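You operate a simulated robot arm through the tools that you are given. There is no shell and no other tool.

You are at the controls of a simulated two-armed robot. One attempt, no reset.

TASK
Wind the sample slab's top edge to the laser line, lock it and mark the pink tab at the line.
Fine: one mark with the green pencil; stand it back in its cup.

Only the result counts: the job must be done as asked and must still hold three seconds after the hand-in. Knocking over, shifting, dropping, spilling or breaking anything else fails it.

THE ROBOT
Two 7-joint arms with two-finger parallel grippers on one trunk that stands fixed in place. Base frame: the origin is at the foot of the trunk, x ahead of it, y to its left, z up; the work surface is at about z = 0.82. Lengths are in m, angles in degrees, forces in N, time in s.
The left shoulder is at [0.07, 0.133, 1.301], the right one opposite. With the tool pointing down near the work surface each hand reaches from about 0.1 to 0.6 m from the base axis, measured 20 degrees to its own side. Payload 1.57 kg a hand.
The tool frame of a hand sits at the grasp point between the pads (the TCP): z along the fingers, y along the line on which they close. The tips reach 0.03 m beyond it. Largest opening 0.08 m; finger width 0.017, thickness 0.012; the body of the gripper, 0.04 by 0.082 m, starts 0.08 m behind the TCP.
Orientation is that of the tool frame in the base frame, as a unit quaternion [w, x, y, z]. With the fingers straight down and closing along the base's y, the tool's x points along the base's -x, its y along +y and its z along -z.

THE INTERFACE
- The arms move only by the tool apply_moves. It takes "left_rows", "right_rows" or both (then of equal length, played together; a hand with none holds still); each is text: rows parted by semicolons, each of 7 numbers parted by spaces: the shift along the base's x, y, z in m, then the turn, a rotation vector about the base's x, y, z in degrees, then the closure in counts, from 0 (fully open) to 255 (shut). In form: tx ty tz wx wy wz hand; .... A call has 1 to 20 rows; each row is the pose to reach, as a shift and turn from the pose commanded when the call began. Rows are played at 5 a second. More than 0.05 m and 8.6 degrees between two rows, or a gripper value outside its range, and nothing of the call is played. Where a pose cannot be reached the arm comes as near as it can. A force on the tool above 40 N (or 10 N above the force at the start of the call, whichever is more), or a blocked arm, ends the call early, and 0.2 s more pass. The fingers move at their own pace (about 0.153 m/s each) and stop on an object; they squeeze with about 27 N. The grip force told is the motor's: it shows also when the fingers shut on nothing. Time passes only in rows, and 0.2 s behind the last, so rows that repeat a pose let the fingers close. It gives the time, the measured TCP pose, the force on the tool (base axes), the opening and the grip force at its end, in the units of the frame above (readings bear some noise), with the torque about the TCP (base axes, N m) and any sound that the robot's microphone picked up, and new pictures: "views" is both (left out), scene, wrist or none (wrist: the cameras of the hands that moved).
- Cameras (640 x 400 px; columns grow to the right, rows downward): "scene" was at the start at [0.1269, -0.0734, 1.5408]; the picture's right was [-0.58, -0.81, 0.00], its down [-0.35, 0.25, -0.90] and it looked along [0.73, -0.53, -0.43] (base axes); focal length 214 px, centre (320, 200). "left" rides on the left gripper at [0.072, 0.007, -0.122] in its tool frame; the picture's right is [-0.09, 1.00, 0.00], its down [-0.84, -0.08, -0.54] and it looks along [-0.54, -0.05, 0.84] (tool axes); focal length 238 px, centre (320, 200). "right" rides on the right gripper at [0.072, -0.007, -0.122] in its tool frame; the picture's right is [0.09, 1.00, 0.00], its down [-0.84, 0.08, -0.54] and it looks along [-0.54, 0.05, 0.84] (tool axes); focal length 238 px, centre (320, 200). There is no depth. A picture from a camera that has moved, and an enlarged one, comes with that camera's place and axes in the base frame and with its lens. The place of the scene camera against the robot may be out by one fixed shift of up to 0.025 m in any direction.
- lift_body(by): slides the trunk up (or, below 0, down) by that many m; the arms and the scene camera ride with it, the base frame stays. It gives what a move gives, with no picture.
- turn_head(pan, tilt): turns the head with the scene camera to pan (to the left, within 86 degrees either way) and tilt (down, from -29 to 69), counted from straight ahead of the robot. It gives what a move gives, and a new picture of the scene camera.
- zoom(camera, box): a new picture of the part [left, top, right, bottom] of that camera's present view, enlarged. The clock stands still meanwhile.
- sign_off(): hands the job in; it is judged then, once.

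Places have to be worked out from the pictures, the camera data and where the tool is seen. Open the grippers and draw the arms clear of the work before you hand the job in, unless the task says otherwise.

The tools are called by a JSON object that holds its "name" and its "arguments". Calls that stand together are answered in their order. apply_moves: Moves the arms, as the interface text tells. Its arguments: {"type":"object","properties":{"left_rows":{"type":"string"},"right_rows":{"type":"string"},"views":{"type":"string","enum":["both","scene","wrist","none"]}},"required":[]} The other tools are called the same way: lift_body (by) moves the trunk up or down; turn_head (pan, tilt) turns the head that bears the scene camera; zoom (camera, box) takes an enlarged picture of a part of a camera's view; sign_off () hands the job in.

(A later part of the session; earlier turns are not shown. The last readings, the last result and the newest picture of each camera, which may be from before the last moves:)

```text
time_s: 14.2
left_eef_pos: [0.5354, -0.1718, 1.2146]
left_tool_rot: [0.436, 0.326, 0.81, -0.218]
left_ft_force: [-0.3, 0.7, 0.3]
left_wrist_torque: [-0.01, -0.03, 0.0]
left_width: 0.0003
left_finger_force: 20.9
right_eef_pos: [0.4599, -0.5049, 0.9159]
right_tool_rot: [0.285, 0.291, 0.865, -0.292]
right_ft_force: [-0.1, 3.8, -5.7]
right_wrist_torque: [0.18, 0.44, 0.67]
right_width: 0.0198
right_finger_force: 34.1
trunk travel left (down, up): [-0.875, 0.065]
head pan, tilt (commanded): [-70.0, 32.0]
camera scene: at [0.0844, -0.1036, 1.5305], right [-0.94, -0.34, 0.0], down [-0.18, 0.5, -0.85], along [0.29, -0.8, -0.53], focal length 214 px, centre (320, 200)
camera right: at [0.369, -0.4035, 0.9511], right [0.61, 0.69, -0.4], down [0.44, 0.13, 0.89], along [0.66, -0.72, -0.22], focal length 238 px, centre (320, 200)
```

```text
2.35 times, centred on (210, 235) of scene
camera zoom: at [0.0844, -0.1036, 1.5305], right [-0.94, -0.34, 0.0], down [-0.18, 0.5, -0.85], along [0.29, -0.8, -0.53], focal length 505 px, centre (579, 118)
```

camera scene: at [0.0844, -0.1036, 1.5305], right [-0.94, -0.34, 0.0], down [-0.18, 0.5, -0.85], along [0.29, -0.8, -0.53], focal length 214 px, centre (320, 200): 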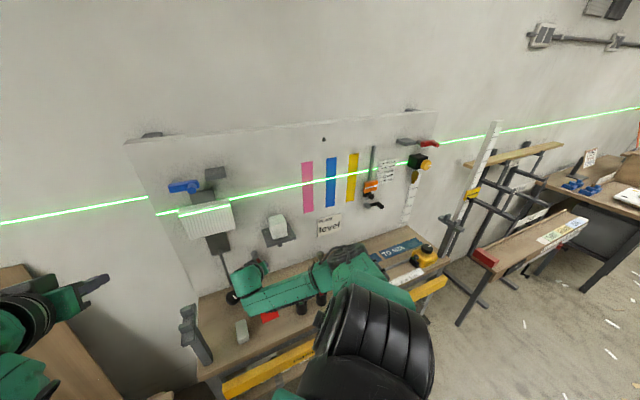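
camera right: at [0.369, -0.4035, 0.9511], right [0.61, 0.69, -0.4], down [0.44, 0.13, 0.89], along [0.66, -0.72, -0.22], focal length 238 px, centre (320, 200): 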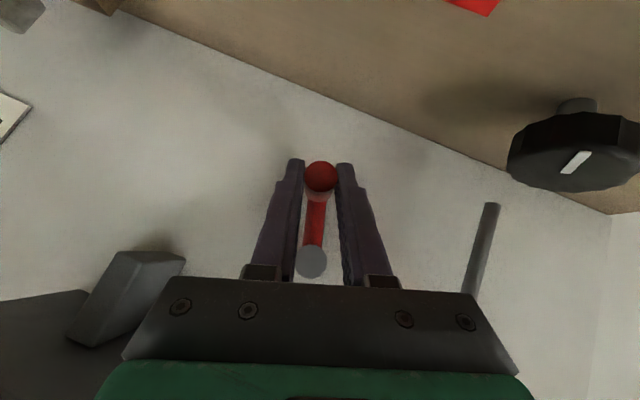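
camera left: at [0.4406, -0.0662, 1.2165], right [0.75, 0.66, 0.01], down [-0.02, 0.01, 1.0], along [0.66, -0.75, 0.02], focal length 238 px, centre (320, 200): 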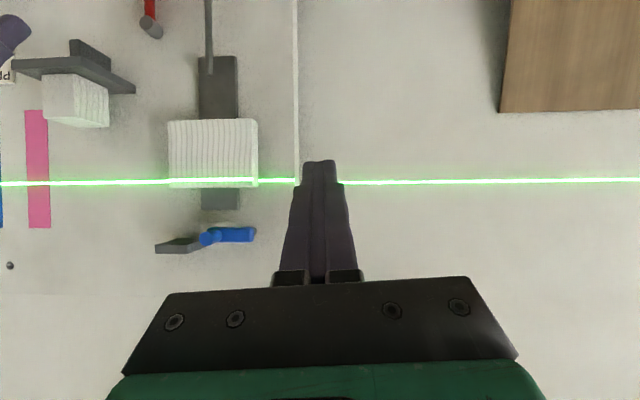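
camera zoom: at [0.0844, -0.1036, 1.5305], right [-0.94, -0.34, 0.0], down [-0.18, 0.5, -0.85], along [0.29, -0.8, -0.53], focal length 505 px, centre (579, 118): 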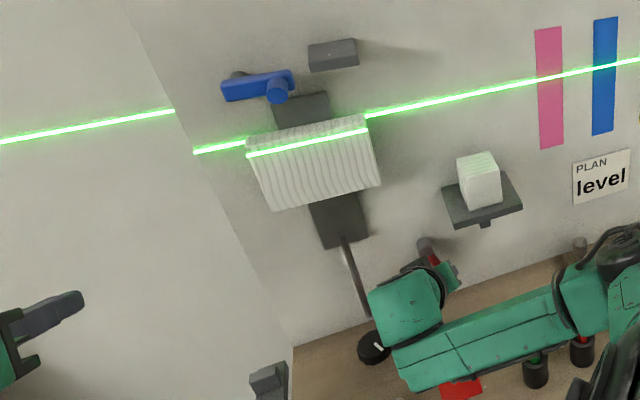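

That other mechanism (orange gauge with its own black crank) is separate from the slab's rail. I turn the red crank on to about 55° and recheck the slab.

{"name": "apply_moves", "arguments": {"right_rows": "-0.0035 -0.0034 0.0021 -4.9 5.0 0 255; -0.0069 -0.0067 0.0049 -9.8 10 0 255; -0.0099 -0.0096 0.0081 -14.6 15.1 0 255; -0.0127 -0.0123 0.0119 -19.5 20.1 0 255; -0.0151 -0.0146 0.0161 -24.4 25.1 0 255; -0.0151 -0.0146 0.0161 -24.4 25.1 0 255", "views": "wrist"}}

{"name": "zoom", "arguments": {"camera": "left", "box": [160, 160, 270, 210]}}

{"name": "zoom", "arguments": {"camera": "scene", "box": [150, 150, 270, 320]}}

```text
time_s: 15.6
left_eef_pos: [0.5317, -0.1717, 1.2164]
left_tool_rot: [0.437, 0.326, 0.809, -0.219]
left_ft_force: [0.0, -0.3, 0.2]
left_wrist_torque: [0.0, 0.02, 0.04]
left_width: 0.0001
left_finger_force: 21.8
right_eef_pos: [0.4441, -0.5213, 0.9332]
right_tool_rot: [0.146, 0.157, 0.824, -0.524]
right_ft_force: [-8.2, 6.3, -8.1]
right_wrist_torque: [0.53, 0.81, -0.38]
right_width: 0.02
right_finger_force: 33.4
trunk travel left (down, up): [-0.875, 0.065]
head pan, tilt (commanded): [-70.0, 32.0]
camera right: at [0.367, -0.4061, 0.9593], right [0.33, 0.41, -0.85], down [0.75, 0.44, 0.5], along [0.58, -0.8, -0.16], focal length 238 px, centre (320, 200)
```

right: 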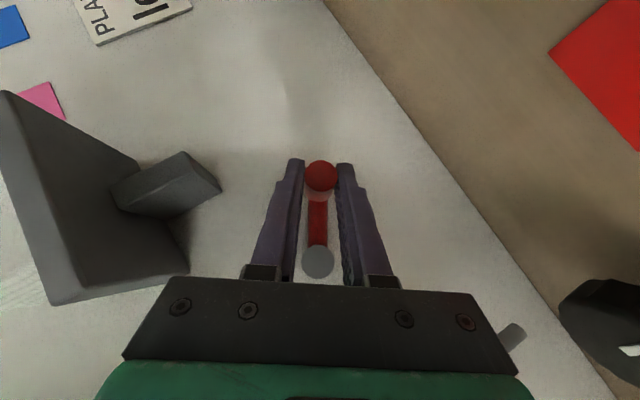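

```text
5.82 times, centred on (215, 185) of left
camera zoom: at [0.4399, -0.066, 1.2171], right [0.75, 0.66, 0.01], down [-0.02, 0.01, 1.0], along [0.66, -0.75, 0.02], focal length 1387 px, centre (931, 287)
```

zoom: 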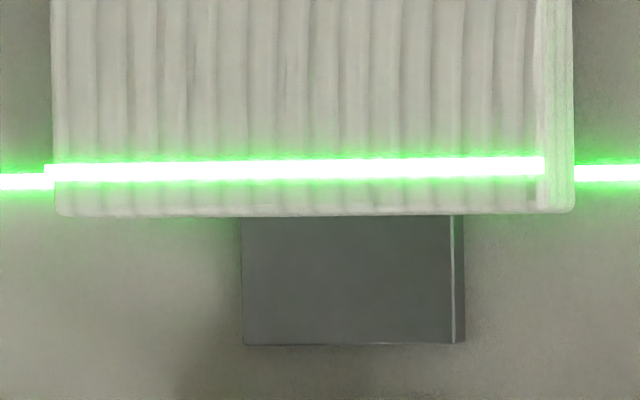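

```text
2.35 times, centred on (210, 235) of scene
camera zoom: at [0.0819, -0.1037, 1.5307], right [-0.94, -0.34, 0.0], down [-0.18, 0.5, -0.85], along [0.29, -0.8, -0.53], focal length 505 px, centre (579, 118)
```

zoom: 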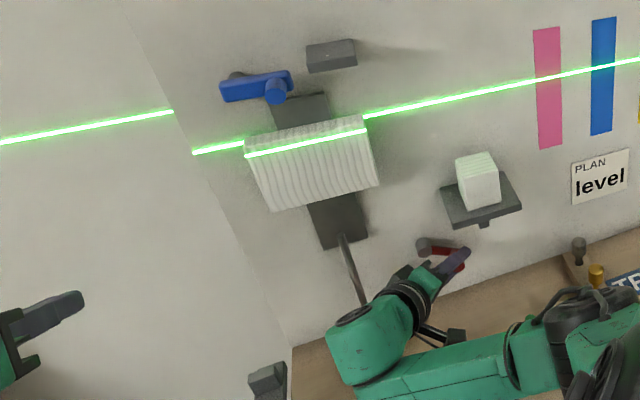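

Turning the red crank by 55° left the slab unmoved, so it isn't an obvious winder. I return the red handle exactly to its hanging position and release it.

{"name": "apply_moves", "arguments": {"right_rows": "0.0024 0.0023 -0.0042 4.9 -5 0 255; 0.0051 0.005 -0.008 9.8 -10 0 255; 0.0082 0.008 -0.0112 14.6 -15.1 0 255; 0.0115 0.0112 -0.014 19.5 -20.1 0 255; 0.0151 0.0146 -0.0161 24.4 -25.1 0 255; 0.0188 0.0182 -0.0176 29.3 -30.1 0 255; 0.0226 0.0219 -0.0185 34.2 -35.1 0 255; 0.0258 0.0251 -0.0188 38.3 -39.4 0 255; 0.0258 0.0251 -0.0188 38.3 -39.4 0 255", "views": "wrist"}}

{"name": "zoom", "arguments": {"camera": "left", "box": [160, 160, 270, 210]}}

```text
time_s: 17.6
left_eef_pos: [0.5319, -0.1731, 1.2153]
left_tool_rot: [0.438, 0.325, 0.809, -0.218]
left_ft_force: [0.9, 0.0, 0.3]
left_wrist_torque: [-0.02, -0.01, 0.0]
left_width: 0.0001
left_finger_force: 21.5
right_eef_pos: [0.4685, -0.4965, 0.9136]
right_tool_rot: [0.352, 0.361, 0.85, -0.148]
right_ft_force: [-5.9, 0.5, -2.9]
right_wrist_torque: [-0.07, -0.31, 0.71]
right_width: 0.0198
right_finger_force: 33.6
trunk travel left (down, up): [-0.875, 0.065]
head pan, tilt (commanded): [-70.0, 32.0]
camera right: at [0.3685, -0.404, 0.949], right [0.67, 0.74, -0.06], down [0.2, -0.1, 0.98], along [0.72, -0.66, -0.21], focal length 238 px, centre (320, 200)
```

right: 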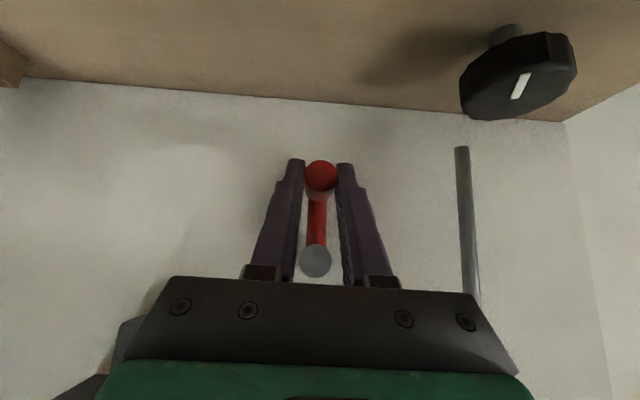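

```text
5.82 times, centred on (215, 185) of left
camera zoom: at [0.4395, -0.0667, 1.2171], right [0.75, 0.66, 0.01], down [-0.02, 0.01, 1.0], along [0.66, -0.75, 0.02], focal length 1387 px, centre (931, 287)
```

zoom: 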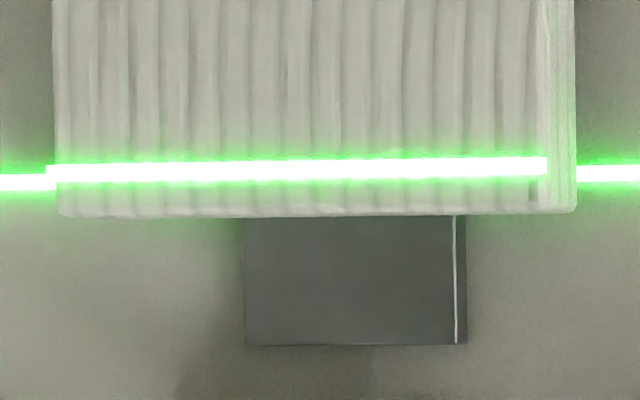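

The slab is unchanged and the red handle is back where it was. Next I release it, back off, and move above the black knob, which I estimate at (0.507, −0.404) with its top at z≈0.865, directly under the rail's rod.

{"name": "apply_moves", "arguments": {"right_rows": "0 0 0 0 0 0 100; 0 0 0 0 0 0 0; 0 0 0 0 0 0 0; -0.017 0.0175 0.025 0 0 0 0; -0.0345 0.0355 0.05 0 0 0 0; -0.0163 0.0498 0.05 5.4 5.2 0 0; 0.002 0.0641 0.05 10.8 10.5 0 0; 0.0203 0.0784 0.05 16.1 15.7 0 0; 0.0385 0.0927 0.05 21.5 20.9 0 0; 0.0385 0.0927 0.0364 21.5 20.9 0 0; 0.0385 0.0927 0.0364 21.5 20.9 0 0", "views": "both"}}

{"name": "zoom", "arguments": {"camera": "right", "box": [200, 40, 440, 190]}}

```text
time_s: 20.0
left_eef_pos: [0.5315, -0.1723, 1.2155]
left_tool_rot: [0.437, 0.326, 0.809, -0.219]
left_ft_force: [0.1, -0.4, -0.1]
left_wrist_torque: [0.03, -0.03, -0.01]
left_width: 0.0001
left_finger_force: 21.2
right_eef_pos: [0.5091, -0.402, 0.9488]
right_tool_rot: [0.12, 0.387, 0.913, -0.05]
right_ft_force: [-0.4, -0.5, 0.1]
right_wrist_torque: [-0.01, -0.01, -0.02]
right_width: 0.0803
right_finger_force: 0.0
trunk travel left (down, up): [-0.875, 0.065]
head pan, tilt (commanded): [-70.0, 32.0]
camera scene: at [0.0821, -0.1039, 1.5307], right [-0.94, -0.34, 0.0], down [-0.18, 0.5, -0.85], along [0.29, -0.8, -0.53], focal length 214 px, centre (320, 200)
camera right: at [0.4352, -0.335, 1.0478], right [0.65, 0.76, -0.02], down [0.52, -0.43, 0.74], along [0.55, -0.49, -0.67], focal length 238 px, centre (320, 200)
```

scene: 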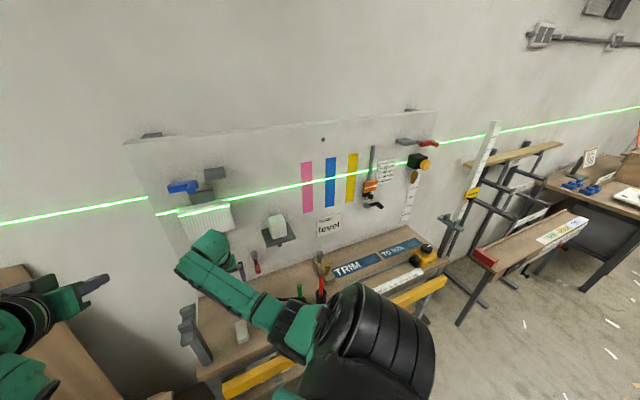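
right: 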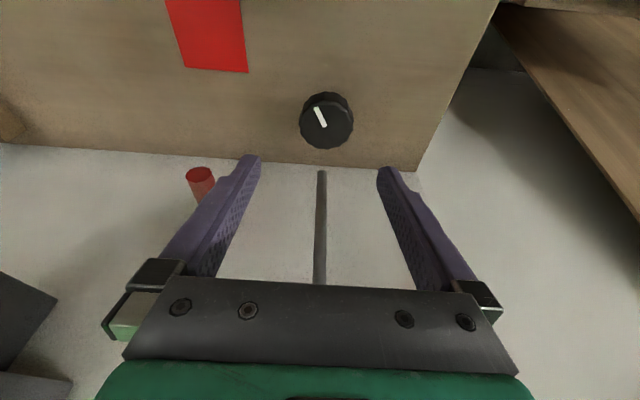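

```text
2.67 times, centred on (320, 115) of right
camera zoom: at [0.4352, -0.335, 1.0478], right [0.65, 0.76, -0.02], down [0.52, -0.43, 0.74], along [0.55, -0.49, -0.67], focal length 636 px, centre (320, 427)
```

zoom: 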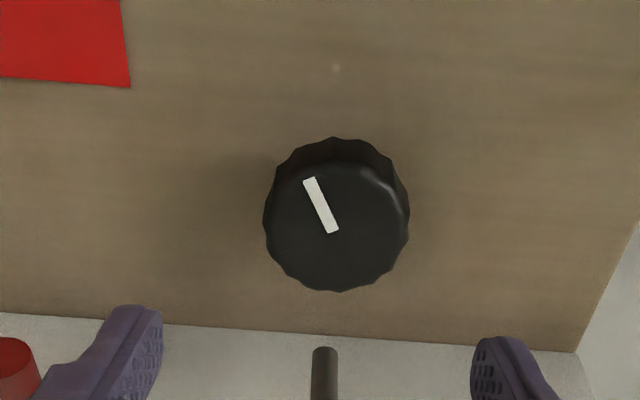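

The knob's centre comes out at (0.5165, −0.403), diameter ≈ 44 mm, top z≈0.865. I lower the open fingers around it and close.

{"name": "apply_moves", "arguments": {"right_rows": "0.005 0.001 -0.03 0 0 0 0; 0.005 0.001 -0.06 0 0 0 0; 0.005 0.001 -0.081 0 0 0 0; 0.005 0.001 -0.081 0 0 0 100; 0.005 0.001 -0.081 0 0 0 255; 0.005 0.001 -0.081 0 0 0 255; 0.005 0.001 -0.081 0 0 0 255", "views": "wrist"}}

{"name": "zoom", "arguments": {"camera": "left", "box": [160, 160, 270, 210]}}

```text
time_s: 21.6
left_eef_pos: [0.5323, -0.1717, 1.213]
left_tool_rot: [0.436, 0.326, 0.81, -0.218]
left_ft_force: [0.0, -0.6, -0.5]
left_wrist_torque: [0.0, 0.0, 0.0]
left_width: 0.0
left_finger_force: 21.2
right_eef_pos: [0.5153, -0.4015, 0.8674]
right_tool_rot: [0.121, 0.386, 0.913, -0.05]
right_ft_force: [1.0, 0.4, -1.5]
right_wrist_torque: [-0.27, -0.37, 0.04]
right_width: 0.047
right_finger_force: 45.3
trunk travel left (down, up): [-0.875, 0.065]
head pan, tilt (commanded): [-70.0, 32.0]
camera right: at [0.4411, -0.3348, 0.9666], right [0.65, 0.76, -0.02], down [0.52, -0.43, 0.74], along [0.55, -0.49, -0.67], focal length 238 px, centre (320, 200)
```

right: 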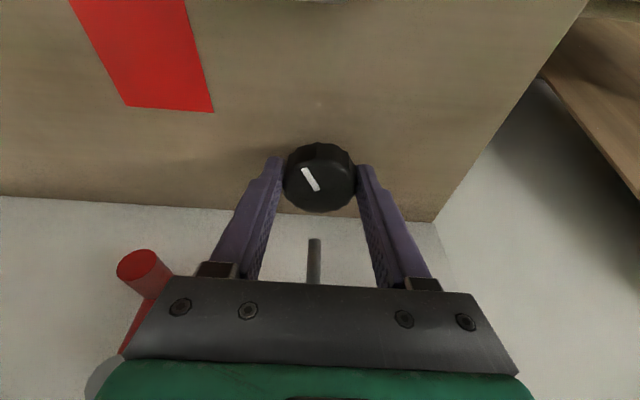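

```text
5.82 times, centred on (215, 185) of left
camera zoom: at [0.4412, -0.0662, 1.2165], right [0.75, 0.66, 0.01], down [-0.02, 0.01, 1.0], along [0.66, -0.75, 0.02], focal length 1387 px, centre (931, 287)
```

zoom: 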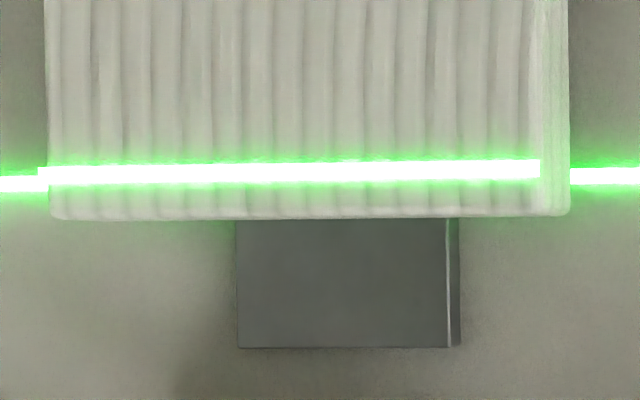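

The knob is gripped (width 0.047). I turn it 30° counter-clockwise (seen from above) and check the slab.

{"name": "apply_moves", "arguments": {"right_rows": "0 0 0 0 0 7.5 255; 0 -0.001 0 0 0 15 255; -0.0005 -0.001 0 0 0 22.5 255; -0.0009 -0.0016 0 0 0 30 255; -0.0009 -0.0016 0 0 0 30 255", "views": "wrist"}}

{"name": "zoom", "arguments": {"camera": "left", "box": [160, 160, 270, 210]}}

```text
time_s: 22.8
left_eef_pos: [0.532, -0.1734, 1.2139]
left_tool_rot: [0.437, 0.326, 0.809, -0.218]
left_ft_force: [0.0, 0.5, 0.5]
left_wrist_torque: [-0.02, 0.0, 0.02]
left_width: 0.0003
left_finger_force: 21.5
right_eef_pos: [0.5146, -0.4035, 0.8668]
right_tool_rot: [0.129, 0.136, 0.982, -0.016]
right_ft_force: [-1.0, -1.7, -4.6]
right_wrist_torque: [0.32, 0.01, 0.05]
right_width: 0.047
right_finger_force: 44.9
trunk travel left (down, up): [-0.875, 0.065]
head pan, tilt (commanded): [-70.0, 32.0]
camera right: at [0.4149, -0.3846, 0.9668], right [0.18, 0.98, -0.02], down [0.66, -0.11, 0.74], along [0.72, -0.15, -0.67], focal length 238 px, centre (320, 200)
```

right: 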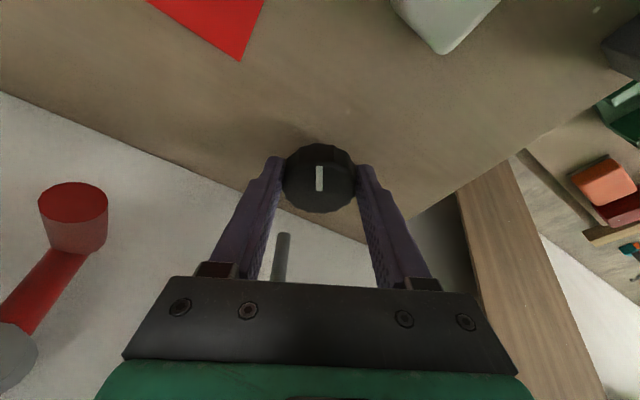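

```text
5.82 times, centred on (215, 185) of left
camera zoom: at [0.441, -0.0675, 1.2165], right [0.75, 0.66, 0.01], down [-0.02, 0.01, 1.0], along [0.66, -0.75, 0.02], focal length 1387 px, centre (931, 287)
```

zoom: 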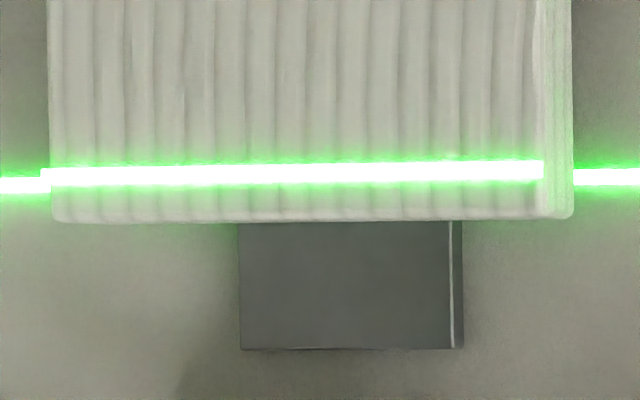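

The pointer stayed put in the world while my hand slipped around it, so the knob did not turn counter-clockwise (at a stop, or stiff). I rotate back clockwise and see whether it follows that way.

{"name": "apply_moves", "arguments": {"right_rows": "0 0 0 0 0 -7.5 255; 0 0.001 0 0 0 -15 255; 0.0005 0.001 0 0 0 -22.5 255; 0.0009 0.0016 0 0 0 -30 255; 0.0009 0.0016 0 0 0 -30 255", "views": "wrist"}}

{"name": "zoom", "arguments": {"camera": "left", "box": [160, 160, 270, 210]}}

```text
time_s: 24.0
left_eef_pos: [0.5328, -0.1716, 1.2143]
left_tool_rot: [0.437, 0.325, 0.81, -0.218]
left_ft_force: [-0.3, -0.3, -0.4]
left_wrist_torque: [-0.01, -0.04, 0.02]
left_width: 0.0001
left_finger_force: 21.7
right_eef_pos: [0.5157, -0.401, 0.8683]
right_tool_rot: [0.12, 0.388, 0.913, -0.049]
right_ft_force: [1.2, 3.9, -4.2]
right_wrist_torque: [-0.24, 0.09, -0.04]
right_width: 0.0472
right_finger_force: 44.8
trunk travel left (down, up): [-0.875, 0.065]
head pan, tilt (commanded): [-70.0, 32.0]
camera right: at [0.4408, -0.3341, 0.9675], right [0.65, 0.76, -0.02], down [0.52, -0.43, 0.74], along [0.55, -0.5, -0.67], focal length 238 px, centre (320, 200)
```

right: 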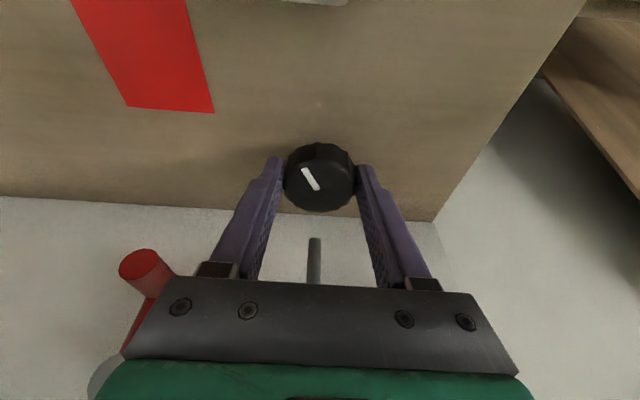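

```text
5.82 times, centred on (215, 185) of left
camera zoom: at [0.4419, -0.0656, 1.2163], right [0.75, 0.66, 0.01], down [-0.02, 0.01, 1.0], along [0.66, -0.75, 0.02], focal length 1387 px, centre (931, 287)
```

zoom: 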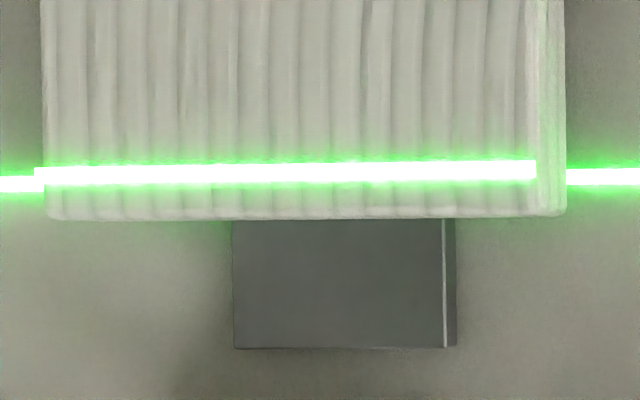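

The knob holds fast in both directions, so it isn't freely turnable. I release it, climb clear of the slab, and bring the right hand up to look at the blue crank from the front.

{"name": "apply_moves", "arguments": {"right_rows": "0 0 0 0 0 0 100; 0 0 0 0 0 0 0; 0 0 0.045 0 0 0 0; 0 0 0.085 0 0 0 0; -0.03 0.03 0.105 0 0 0 0; -0.06 0.062 0.12 0 0 0 0; -0.075 0.078 0.16 -3 -3 0 0; -0.075 0.078 0.205 -6 -5.8 0 0; -0.075 0.078 0.25 -9 -8.7 0 0; -0.075 0.078 0.295 -12 -11.7 0 0; -0.075 0.078 0.34 -15 -14.6 0 0; -0.075 0.078 0.385 -18 -17.5 0 0; -0.075 0.078 0.43 -21.5 -20.9 0 0; -0.072 0.075 0.465 -21.5 -20.9 0 0; -0.07 0.073 0.495 -21.5 -20.9 0 0", "views": "both"}}

{"name": "zoom", "arguments": {"camera": "right", "box": [230, 40, 450, 200]}}

{"name": "zoom", "arguments": {"camera": "left", "box": [140, 140, 280, 260]}}

```text
time_s: 27.2
left_eef_pos: [0.5334, -0.1719, 1.2147]
left_tool_rot: [0.437, 0.326, 0.81, -0.218]
left_ft_force: [-0.7, 1.0, 0.0]
left_wrist_torque: [-0.02, 0.01, 0.01]
left_width: 0.0
left_finger_force: 20.6
right_eef_pos: [0.4423, -0.3273, 1.3657]
right_tool_rot: [0.353, 0.36, 0.851, -0.149]
right_ft_force: [0.3, -0.4, 0.4]
right_wrist_torque: [0.0, 0.02, 0.0]
right_width: 0.0799
right_finger_force: 0.1
trunk travel left (down, up): [-0.875, 0.065]
head pan, tilt (commanded): [-70.0, 32.0]
camera scene: at [0.0827, -0.1038, 1.5306], right [-0.94, -0.34, 0.0], down [-0.18, 0.5, -0.85], along [0.29, -0.8, -0.53], focal length 214 px, centre (320, 200)
camera right: at [0.3427, -0.2354, 1.4011], right [0.67, 0.74, -0.06], down [0.2, -0.1, 0.98], along [0.72, -0.66, -0.21], focal length 238 px, centre (320, 200)
```

scene: 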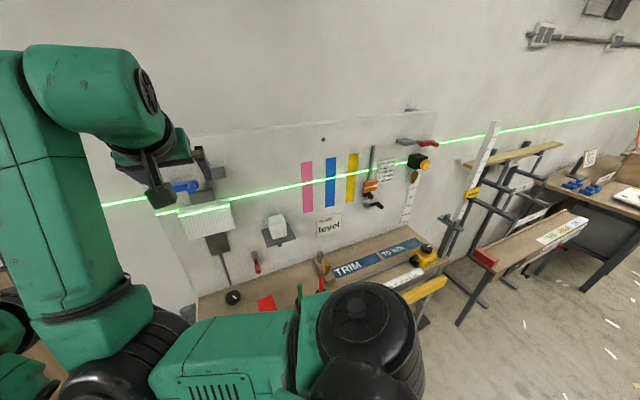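
right: 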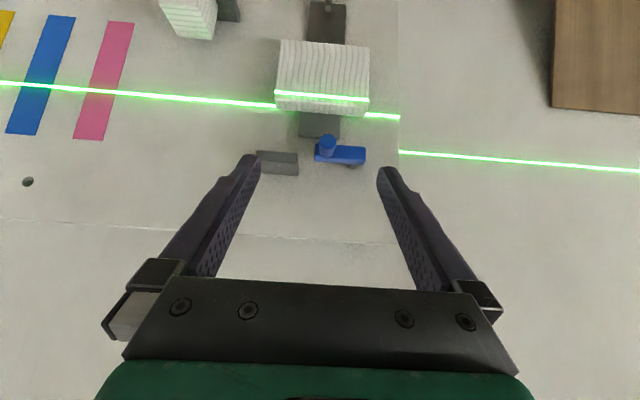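

```text
2.50 times, centred on (340, 120) of right
camera zoom: at [0.3427, -0.2354, 1.4011], right [0.67, 0.74, -0.06], down [0.2, -0.1, 0.98], along [0.72, -0.66, -0.21], focal length 596 px, centre (270, 400)
```

zoom: 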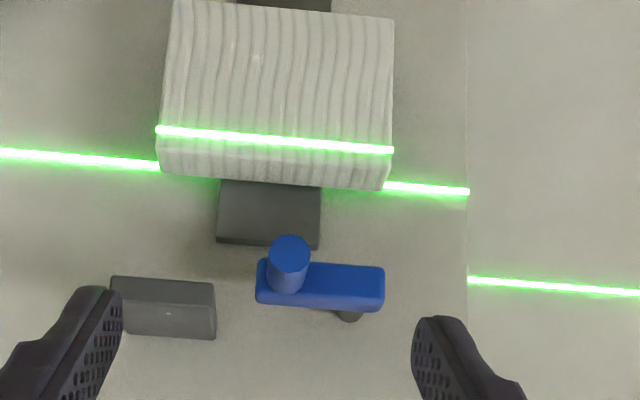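

```text
3.33 times, centred on (210, 200) of left
camera zoom: at [0.4406, -0.066, 1.2168], right [0.75, 0.66, 0.01], down [-0.02, 0.01, 1.0], along [0.66, -0.75, 0.02], focal length 794 px, centre (687, 200)
```

zoom: 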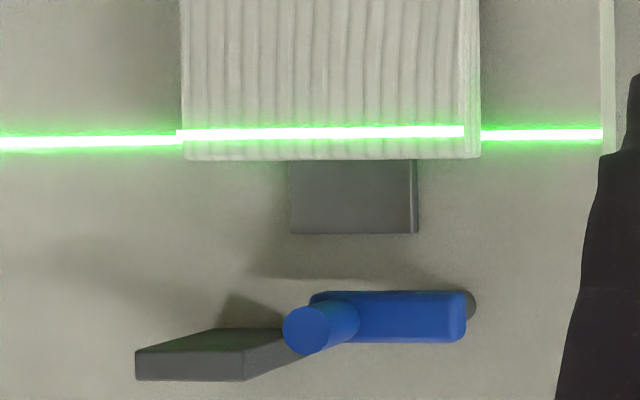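

The blue part has its pivot post at its left end (u≈−0.142) and a peg handle at its right end (u≈−0.099, z≈1.274, tip about 6 cm from the panel). I narrow the fingers and move to a pre-grasp in front of the peg.

{"name": "apply_moves", "arguments": {"right_rows": "0.0214 -0.0173 -0.0136 0 0 0 140; 0.0429 -0.0345 -0.0271 0 0 0 140; 0.0643 -0.0518 -0.0407 0 0 0 140; 0.0643 -0.0518 -0.0407 0 0 0 140", "views": "wrist"}}

{"name": "zoom", "arguments": {"camera": "right", "box": [230, 80, 430, 230]}}

{"name": "zoom", "arguments": {"camera": "left", "box": [120, 140, 280, 280]}}

```text
time_s: 28.2
left_eef_pos: [0.533, -0.1722, 1.2146]
left_tool_rot: [0.436, 0.325, 0.81, -0.218]
left_ft_force: [-0.5, 0.2, 0.0]
left_wrist_torque: [0.04, -0.02, 0.01]
left_width: 0.0002
left_finger_force: 21.2
right_eef_pos: [0.5089, -0.3804, 1.3224]
right_tool_rot: [0.354, 0.359, 0.851, -0.147]
right_ft_force: [0.1, -0.5, 0.4]
right_wrist_torque: [0.0, -0.01, -0.04]
right_width: 0.0361
right_finger_force: 0.1
trunk travel left (down, up): [-0.875, 0.065]
head pan, tilt (commanded): [-70.0, 32.0]
camera right: at [0.4096, -0.2872, 1.3575], right [0.67, 0.74, -0.06], down [0.2, -0.1, 0.98], along [0.72, -0.66, -0.21], focal length 238 px, centre (320, 200)
```

right: 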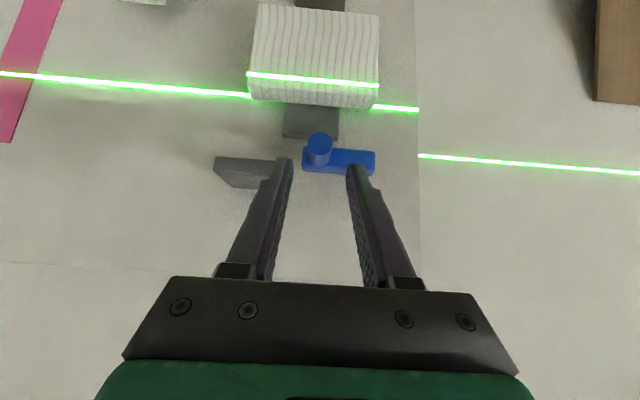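

```text
2.67 times, centred on (330, 155) of right
camera zoom: at [0.4096, -0.2872, 1.3575], right [0.67, 0.74, -0.06], down [0.2, -0.1, 0.98], along [0.72, -0.66, -0.21], focal length 636 px, centre (293, 320)
```

zoom: 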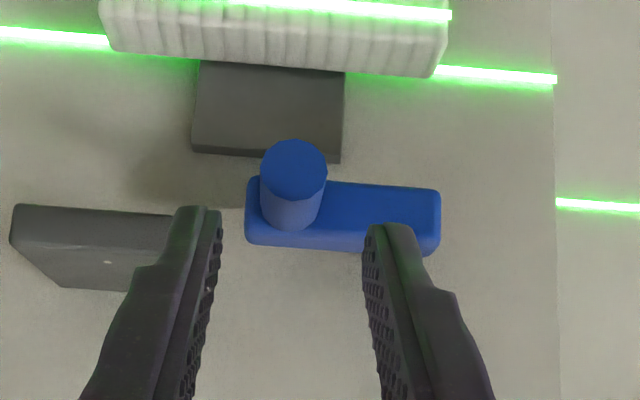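

```text
2.86 times, centred on (200, 210) of left
camera zoom: at [0.4407, -0.0658, 1.2168], right [0.75, 0.66, 0.01], down [-0.02, 0.01, 1.0], along [0.66, -0.75, 0.02], focal length 681 px, centre (663, 171)
```

zoom: 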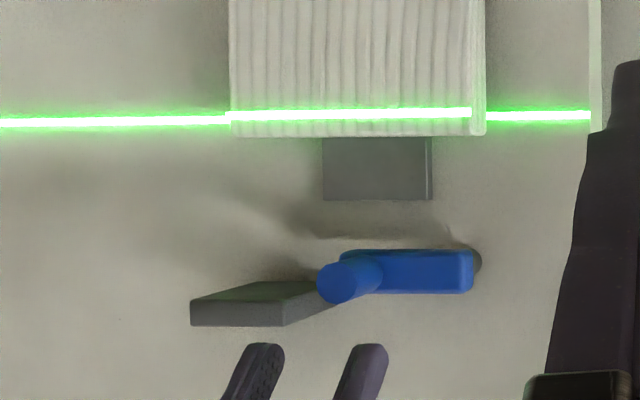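

The fingers are centred on the peg. I advance the last bit and close on it.

{"name": "apply_moves", "arguments": {"right_rows": "0.0115 -0.0121 -0.0168 0 0 0 140; 0.023 -0.0242 -0.0335 0 0 0 140; 0.023 -0.0242 -0.0335 0 0 0 255; 0.023 -0.0242 -0.0335 0 0 0 255; 0.023 -0.0242 -0.0335 0 0 0 255", "views": "wrist"}}

{"name": "zoom", "arguments": {"camera": "left", "box": [140, 140, 280, 260]}}

```text
time_s: 29.4
left_eef_pos: [0.5349, -0.1726, 1.2135]
left_tool_rot: [0.437, 0.325, 0.81, -0.218]
left_ft_force: [0.1, 0.3, 0.7]
left_wrist_torque: [-0.01, -0.02, 0.02]
left_width: 0.0
left_finger_force: 21.3
right_eef_pos: [0.5317, -0.4032, 1.2898]
right_tool_rot: [0.354, 0.359, 0.851, -0.149]
right_ft_force: [3.9, 0.2, 1.0]
right_wrist_torque: [-0.18, -0.28, 0.95]
right_width: 0.0199
right_finger_force: 33.6
trunk travel left (down, up): [-0.875, 0.065]
head pan, tilt (commanded): [-70.0, 32.0]
camera right: at [0.4321, -0.311, 1.3247], right [0.67, 0.74, -0.06], down [0.2, -0.1, 0.98], along [0.72, -0.66, -0.21], focal length 238 px, centre (320, 200)
```

right: 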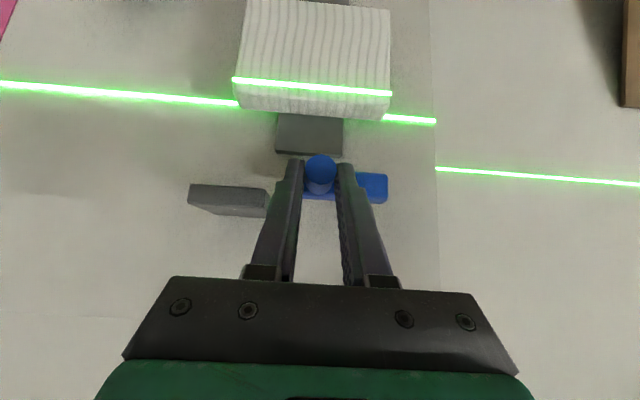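

```text
3.33 times, centred on (210, 200) of left
camera zoom: at [0.4421, -0.0655, 1.2163], right [0.75, 0.66, 0.01], down [-0.02, 0.01, 1.0], along [0.66, -0.75, 0.02], focal length 794 px, centre (687, 200)
```

zoom: 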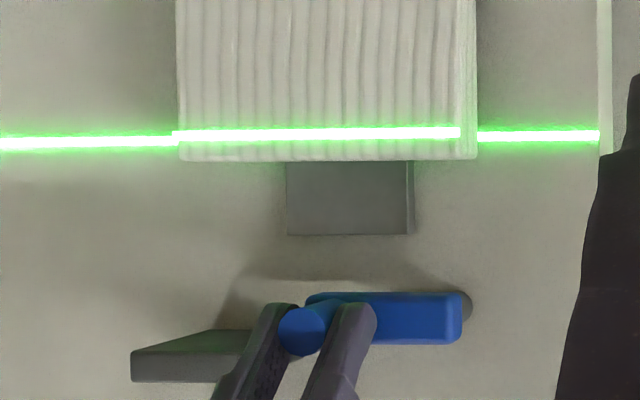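

I try tilting the blue arm down by 16° and watch force and slab.

{"name": "apply_moves", "arguments": {"right_rows": "-0.0007 -0.0007 -0.003 2.8 -2.9 0 255; -0.0013 -0.0013 -0.0061 5.6 -5.7 0 255; -0.0017 -0.0016 -0.0093 8.4 -8.6 0 255; -0.002 -0.0019 -0.0125 11.2 -11.5 0 255; -0.002 -0.0019 -0.0125 11.2 -11.5 0 255", "views": "wrist"}}

{"name": "zoom", "arguments": {"camera": "left", "box": [140, 140, 280, 260]}}

```text
time_s: 30.6
left_eef_pos: [0.532, -0.1683, 1.2156]
left_tool_rot: [0.438, 0.325, 0.809, -0.219]
left_ft_force: [0.4, 0.1, 0.0]
left_wrist_torque: [0.0, 0.01, 0.02]
left_width: 0.0001
left_finger_force: 20.9
right_eef_pos: [0.5287, -0.4036, 1.2823]
right_tool_rot: [0.406, 0.404, 0.819, -0.029]
right_ft_force: [13.1, -2.1, 31.9]
right_wrist_torque: [-0.27, -0.54, 0.26]
right_width: 0.0198
right_finger_force: 33.8
trunk travel left (down, up): [-0.875, 0.065]
head pan, tilt (commanded): [-70.0, 32.0]
camera right: at [0.4219, -0.317, 1.3121], right [0.65, 0.73, 0.22], down [-0.01, -0.28, 0.96], along [0.76, -0.63, -0.18], focal length 238 px, centre (320, 200)
```

right: 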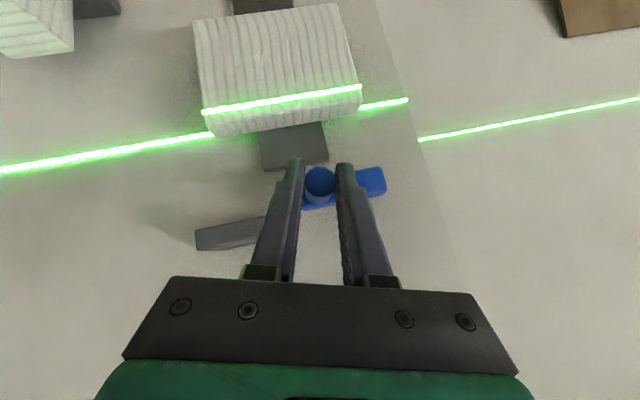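

```text
3.33 times, centred on (210, 200) of left
camera zoom: at [0.4402, -0.0626, 1.2173], right [0.75, 0.66, 0.01], down [-0.02, 0.01, 1.0], along [0.66, -0.75, 0.02], focal length 794 px, centre (687, 200)
```

zoom: 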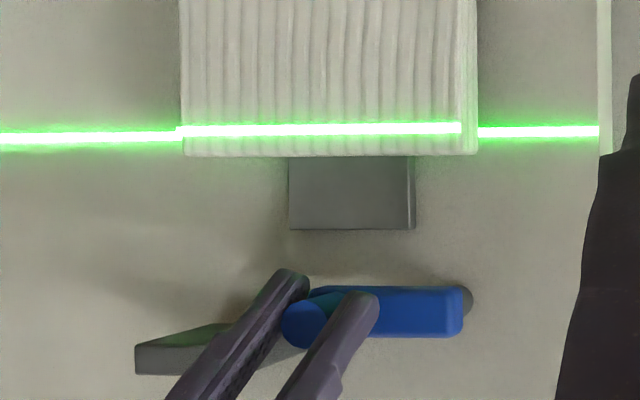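

Downward it is blocked by a stop (32 N), so blue is a lever with limited travel. I go back to level and then try upward.

{"name": "apply_moves", "arguments": {"right_rows": "0.0007 0.0006 0.0064 -5.6 5.7 0 255; 0.002 0.0019 0.0125 -11.2 11.5 0 255; 0.003 0.0028 0.0154 -14 14.3 0 255; 0.0039 0.0037 0.0183 -16.8 17.2 0 255; 0.0052 0.005 0.021 -19.5 20 0 255; 0.0064 0.0062 0.0237 -22.3 22.9 0 255; 0.0064 0.0062 0.0237 -22.3 22.9 0 255", "views": "wrist"}}

{"name": "zoom", "arguments": {"camera": "left", "box": [140, 140, 280, 260]}}

```text
time_s: 32.2
left_eef_pos: [0.5327, -0.1694, 1.2152]
left_tool_rot: [0.437, 0.324, 0.81, -0.219]
left_ft_force: [-0.1, 0.1, 0.8]
left_wrist_torque: [-0.01, -0.05, -0.02]
left_width: 0.0
left_finger_force: 20.9
right_eef_pos: [0.5347, -0.3958, 1.3033]
right_tool_rot: [0.3, 0.307, 0.863, -0.266]
right_ft_force: [-5.5, 12.0, -11.8]
right_wrist_torque: [0.32, 0.63, 0.11]
right_width: 0.0198
right_finger_force: 33.5
trunk travel left (down, up): [-0.875, 0.065]
head pan, tilt (commanded): [-70.0, 32.0]
camera right: at [0.443, -0.2968, 1.3381], right [0.63, 0.7, -0.34], down [0.39, 0.09, 0.92], along [0.67, -0.71, -0.22], focal length 238 px, centre (320, 200)
```

right: 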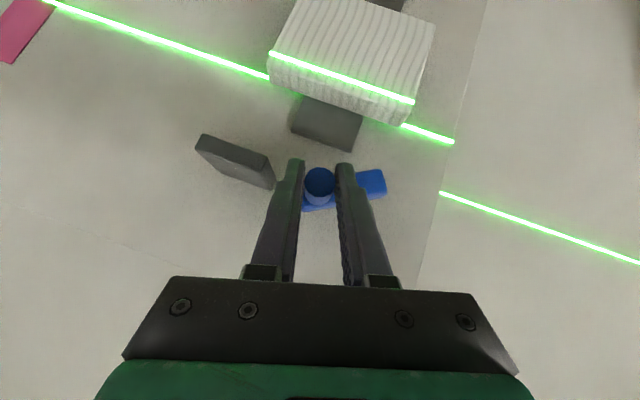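

```text
3.33 times, centred on (210, 200) of left
camera zoom: at [0.4406, -0.0627, 1.2169], right [0.75, 0.66, 0.01], down [-0.02, 0.01, 1.0], along [0.66, -0.75, 0.02], focal length 794 px, centre (687, 200)
```

zoom: 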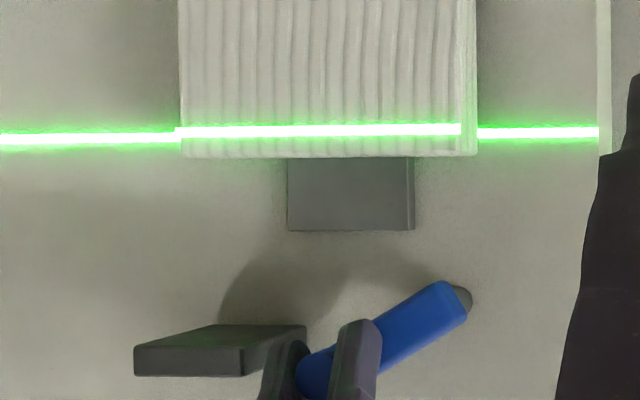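

Upward the blue lever swings (about 30° now), without moving the slab – so blue is a lever with a rest at horizontal, probably the lock, and the drive may be locked now. I swing it up toward vertical.

{"name": "apply_moves", "arguments": {"right_rows": "0.0031 0.003 0.0071 -2.1 2.2 0 255; 0.0062 0.0061 0.0113 -4.2 4.3 0 255; 0.0098 0.0095 0.0151 -6.3 6.5 0 255; 0.0138 0.0134 0.0181 -8.4 8.6 0 255; 0.0179 0.0174 0.0203 -10.5 10.8 0 255; 0.0224 0.0217 0.0217 -12.5 12.9 0 255; 0.0268 0.0261 0.0223 -14.6 15.1 0 255; 0.0268 0.0261 0.0223 -14.6 15.1 0 255", "views": "wrist"}}

{"name": "zoom", "arguments": {"camera": "left", "box": [140, 140, 280, 280]}}

```text
time_s: 34.0
left_eef_pos: [0.5319, -0.1721, 1.2156]
left_tool_rot: [0.436, 0.327, 0.809, -0.219]
left_ft_force: [0.8, 0.5, 0.4]
left_wrist_torque: [0.02, 0.0, -0.02]
left_width: 0.0
left_finger_force: 21.2
right_eef_pos: [0.5592, -0.3747, 1.3232]
right_tool_rot: [0.22, 0.231, 0.855, -0.41]
right_ft_force: [-10.5, 7.3, -15.7]
right_wrist_torque: [0.68, 0.79, 0.01]
right_width: 0.0195
right_finger_force: 33.6
trunk travel left (down, up): [-0.875, 0.065]
head pan, tilt (commanded): [-70.0, 32.0]
camera right: at [0.477, -0.2658, 1.3562], right [0.5, 0.57, -0.65], down [0.61, 0.3, 0.73], along [0.62, -0.76, -0.2], focal length 238 px, centre (320, 200)
```

right: 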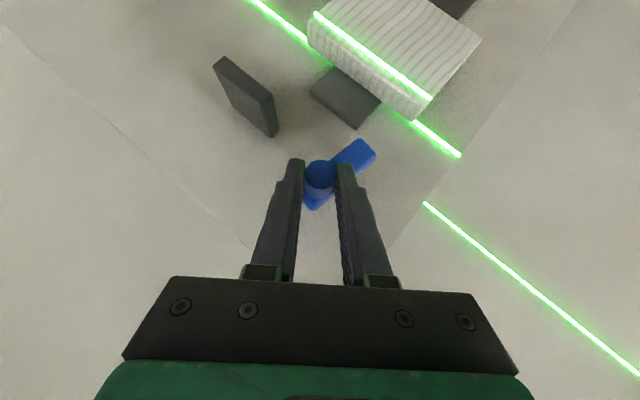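

```text
2.86 times, centred on (210, 210) of left
camera zoom: at [0.4395, -0.0655, 1.2172], right [0.75, 0.66, 0.01], down [-0.02, 0.01, 1.0], along [0.66, -0.75, 0.02], focal length 681 px, centre (634, 171)
```

zoom: 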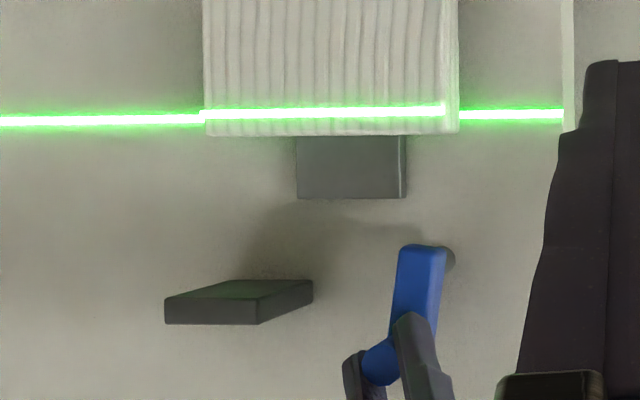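

The lever is now close to vertical. I release it there, back straight off and unroll the hand, and check whether the lever stays up.

{"name": "apply_moves", "arguments": {"right_rows": "0 0 0 0 0 0 140; 0 0 0 0 0 0 140; -0.0209 0.0215 0 0 0 0 140; -0.0418 0.043 0 0 0 0 140; -0.0566 0.0425 0 5.2 -5.3 0 140; -0.0715 0.042 0 10.3 -10.6 0 140; -0.0864 0.0415 0 15.5 -15.9 0 140; -0.101 0.041 0 20.6 -21.2 0 140; -0.116 0.0405 0 25.8 -26.5 0 140", "views": "both"}}

{"name": "zoom", "arguments": {"camera": "left", "box": [140, 140, 280, 280]}}

```text
time_s: 36.0
left_eef_pos: [0.5319, -0.1728, 1.2155]
left_tool_rot: [0.437, 0.326, 0.809, -0.219]
left_ft_force: [0.9, 0.6, 0.9]
left_wrist_torque: [0.0, -0.01, 0.0]
left_width: 0.0
left_finger_force: 21.6
right_eef_pos: [0.4429, -0.3328, 1.3237]
right_tool_rot: [0.354, 0.36, 0.851, -0.146]
right_ft_force: [0.2, -0.4, -0.1]
right_wrist_torque: [-0.03, 0.0, 0.02]
right_width: 0.036
right_finger_force: 0.1
trunk travel left (down, up): [-0.875, 0.065]
head pan, tilt (commanded): [-70.0, 32.0]
camera scene: at [0.0816, -0.1042, 1.5307], right [-0.94, -0.34, 0.0], down [-0.18, 0.5, -0.85], along [0.29, -0.8, -0.53], focal length 214 px, centre (320, 200)
camera right: at [0.3445, -0.2407, 1.3599], right [0.67, 0.74, -0.06], down [0.2, -0.1, 0.98], along [0.72, -0.66, -0.21], focal length 238 px, centre (320, 200)
```

scene: 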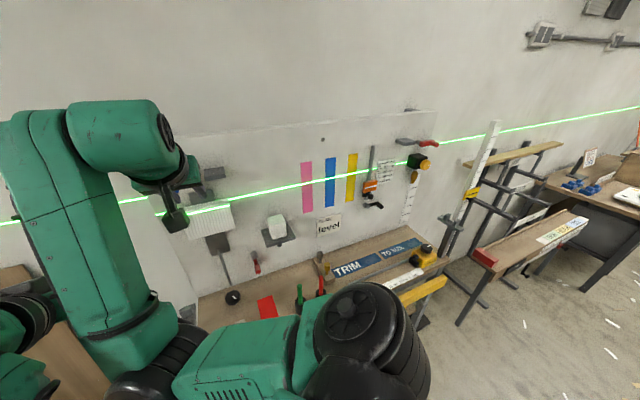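
right: 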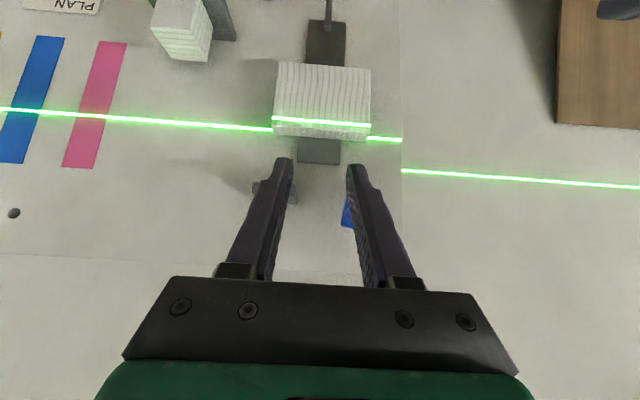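

```text
2.86 times, centred on (210, 210) of left
camera zoom: at [0.4397, -0.0663, 1.2171], right [0.75, 0.66, 0.01], down [-0.02, 0.01, 1.0], along [0.66, -0.75, 0.02], focal length 681 px, centre (634, 171)
```

zoom: 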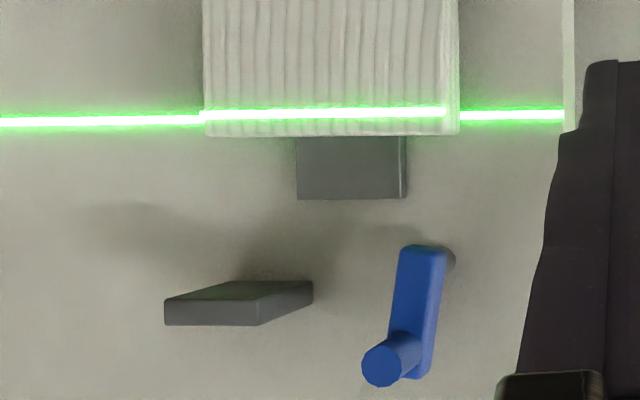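

The lever stays up by itself. Now I retest the black knob with the lever in this position: down to the knob again and grip it.

{"name": "apply_moves", "arguments": {"right_rows": "0 0 -0.045 3.6 3.5 0 60; 0 0 -0.09 7.2 7 0 0; 0 0 -0.135 10.8 10.5 0 0; 0 0 -0.18 14.4 13.9 0 0; 0 0 -0.225 17.9 17.4 0 0; 0 0 -0.27 21.5 20.9 0 0; 0 0 -0.315 21.5 20.9 0 0; 0 0 -0.345 21.5 20.9 0 0; 0.03 -0.028 -0.358 21.5 20.9 0 0; 0.06 -0.056 -0.37 21.5 20.9 0 0; 0.0721 -0.0684 -0.385 21.5 20.9 0 0; 0.0721 -0.0684 -0.42 21.5 20.9 0 0; 0.0721 -0.0684 -0.4557 21.5 20.9 0 0; 0.0721 -0.0684 -0.4557 21.5 20.9 0 120; 0.0721 -0.0684 -0.4557 21.5 20.9 0 255; 0.0721 -0.0684 -0.4557 21.5 20.9 0 255; 0.0721 -0.0684 -0.4557 21.5 20.9 0 255", "views": "wrist"}}

```text
time_s: 39.6
left_eef_pos: [0.5329, -0.175, 1.2141]
left_tool_rot: [0.437, 0.326, 0.809, -0.218]
left_ft_force: [-0.2, -0.1, -0.1]
left_wrist_torque: [0.01, 0.01, -0.01]
left_width: 0.0
left_finger_force: 21.4
right_eef_pos: [0.5191, -0.4053, 0.8665]
right_tool_rot: [0.121, 0.388, 0.913, -0.05]
right_ft_force: [-2.1, -5.6, -4.8]
right_wrist_torque: [-0.76, -0.65, -0.04]
right_width: 0.0472
right_finger_force: 44.8
trunk travel left (down, up): [-0.875, 0.065]
head pan, tilt (commanded): [-70.0, 32.0]
camera right: at [0.4443, -0.3382, 0.9659], right [0.65, 0.76, -0.02], down [0.52, -0.43, 0.74], along [0.55, -0.49, -0.67], focal length 238 px, centre (320, 200)
```

right: 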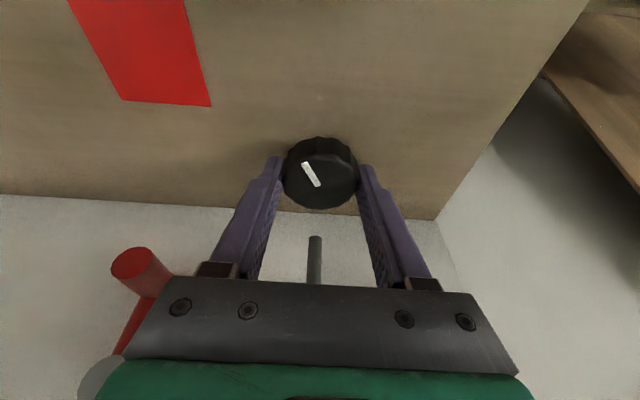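

Gripped again. I turn it 30° clockwise this time and compare the pointer with the hand.

{"name": "apply_moves", "arguments": {"right_rows": "0 0 0 0 0 -7.5 255; 0 0 0 0 0 -15 255; 0 0 0 0 0 -22.5 255; 0 0 0 0 0 -30 255; 0 0 0 0 0 -30 255", "views": "wrist"}}

{"name": "zoom", "arguments": {"camera": "left", "box": [160, 160, 270, 210]}}

```text
time_s: 40.8
left_eef_pos: [0.5334, -0.1721, 1.2139]
left_tool_rot: [0.437, 0.325, 0.81, -0.218]
left_ft_force: [0.2, 0.1, -0.2]
left_wrist_torque: [0.0, 0.01, 0.01]
left_width: 0.0
left_finger_force: 21.0
right_eef_pos: [0.5183, -0.4012, 0.8672]
right_tool_rot: [0.102, 0.611, 0.781, -0.08]
right_ft_force: [-1.3, 1.6, -5.3]
right_wrist_torque: [0.09, 0.29, -0.06]
right_width: 0.0473
right_finger_force: 45.2
trunk travel left (down, up): [-0.875, 0.065]
head pan, tilt (commanded): [-70.0, 32.0]
camera right: at [0.4886, -0.3064, 0.9664], right [0.94, 0.33, -0.02], down [0.24, -0.63, 0.74], along [0.23, -0.7, -0.67], focal length 238 px, centre (320, 200)
```

right: 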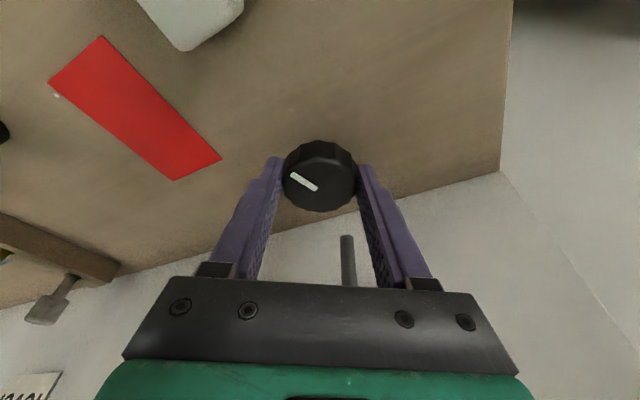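

```text
5.82 times, centred on (215, 185) of left
camera zoom: at [0.4415, -0.066, 1.2164], right [0.75, 0.66, 0.01], down [-0.02, 0.01, 1.0], along [0.66, -0.75, 0.02], focal length 1387 px, centre (931, 287)
```

zoom: 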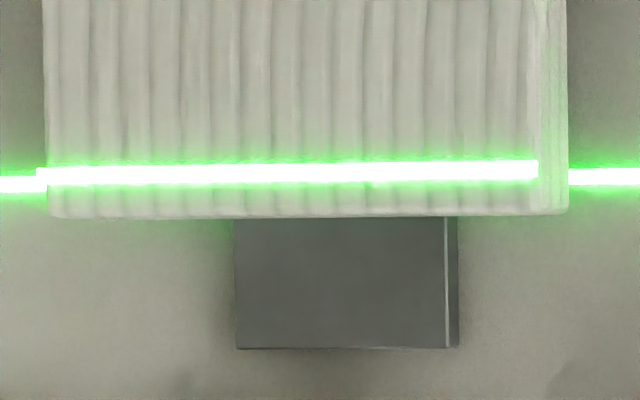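

The knob slips again – it simply doesn't turn, whatever the lever position. I release it, and will retest the red crank now that the blue lever is up.

{"name": "apply_moves", "arguments": {"right_rows": "0 0 0 0 0 0 100; 0 0 0 0 0 0 0; 0 0 0.045 0 0 0 0; 0 0 0.09 0 0 0 0; -0.015 0.015 0.1 0 0 7.5 0; -0.03 0.03 0.1 0 0 15 0; -0.04 0.04 0.1 0 0 22.5 0; -0.05 0.05 0.1 0 0 30 0; -0.05 0.05 0.1 0 0 30 0", "views": "none"}}

{"name": "apply_moves", "arguments": {"right_rows": "-0.0084 -0.0276 0 -5.4 -5.2 0 0; -0.0168 -0.0552 -0.001 -10.8 -10.5 0 0; -0.0252 -0.0828 -0.003 -16.1 -15.7 0 0; -0.0336 -0.1104 -0.004 -21.5 -20.9 0 0; -0.0336 -0.1104 -0.004 -21.5 -20.9 0 0", "views": "wrist"}}

```text
time_s: 42.8
left_eef_pos: [0.5332, -0.1721, 1.2143]
left_tool_rot: [0.436, 0.325, 0.81, -0.218]
left_ft_force: [-0.5, 0.7, 0.4]
left_wrist_torque: [0.0, 0.03, -0.03]
left_width: 0.0
left_finger_force: 21.7
right_eef_pos: [0.4686, -0.3511, 0.9666]
right_tool_rot: [0.121, 0.386, 0.913, -0.049]
right_ft_force: [0.5, 0.3, 0.0]
right_wrist_torque: [-0.01, 0.01, -0.01]
right_width: 0.0802
right_finger_force: 0.0
trunk travel left (down, up): [-0.875, 0.065]
head pan, tilt (commanded): [-70.0, 32.0]
```

```text
time_s: 44.0
left_eef_pos: [0.5329, -0.1725, 1.2137]
left_tool_rot: [0.436, 0.326, 0.81, -0.219]
left_ft_force: [0.3, -0.5, -0.2]
left_wrist_torque: [0.0, 0.0, -0.01]
left_width: 0.0001
left_finger_force: 21.4
right_eef_pos: [0.4322, -0.4653, 0.9648]
right_tool_rot: [0.353, 0.361, 0.85, -0.148]
right_ft_force: [-0.1, -0.6, 0.0]
right_wrist_torque: [-0.02, 0.0, -0.01]
right_width: 0.0802
right_finger_force: 0.1
trunk travel left (down, up): [-0.875, 0.065]
head pan, tilt (commanded): [-70.0, 32.0]
camera right: at [0.3325, -0.3725, 0.9996], right [0.67, 0.74, -0.06], down [0.2, -0.1, 0.98], along [0.72, -0.66, -0.21], focal length 238 px, centre (320, 200)
```

right: 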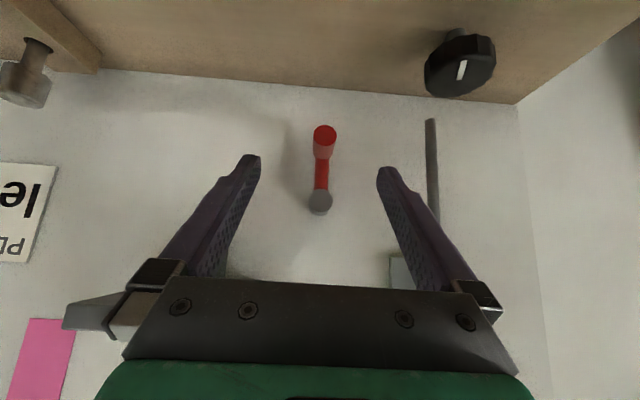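

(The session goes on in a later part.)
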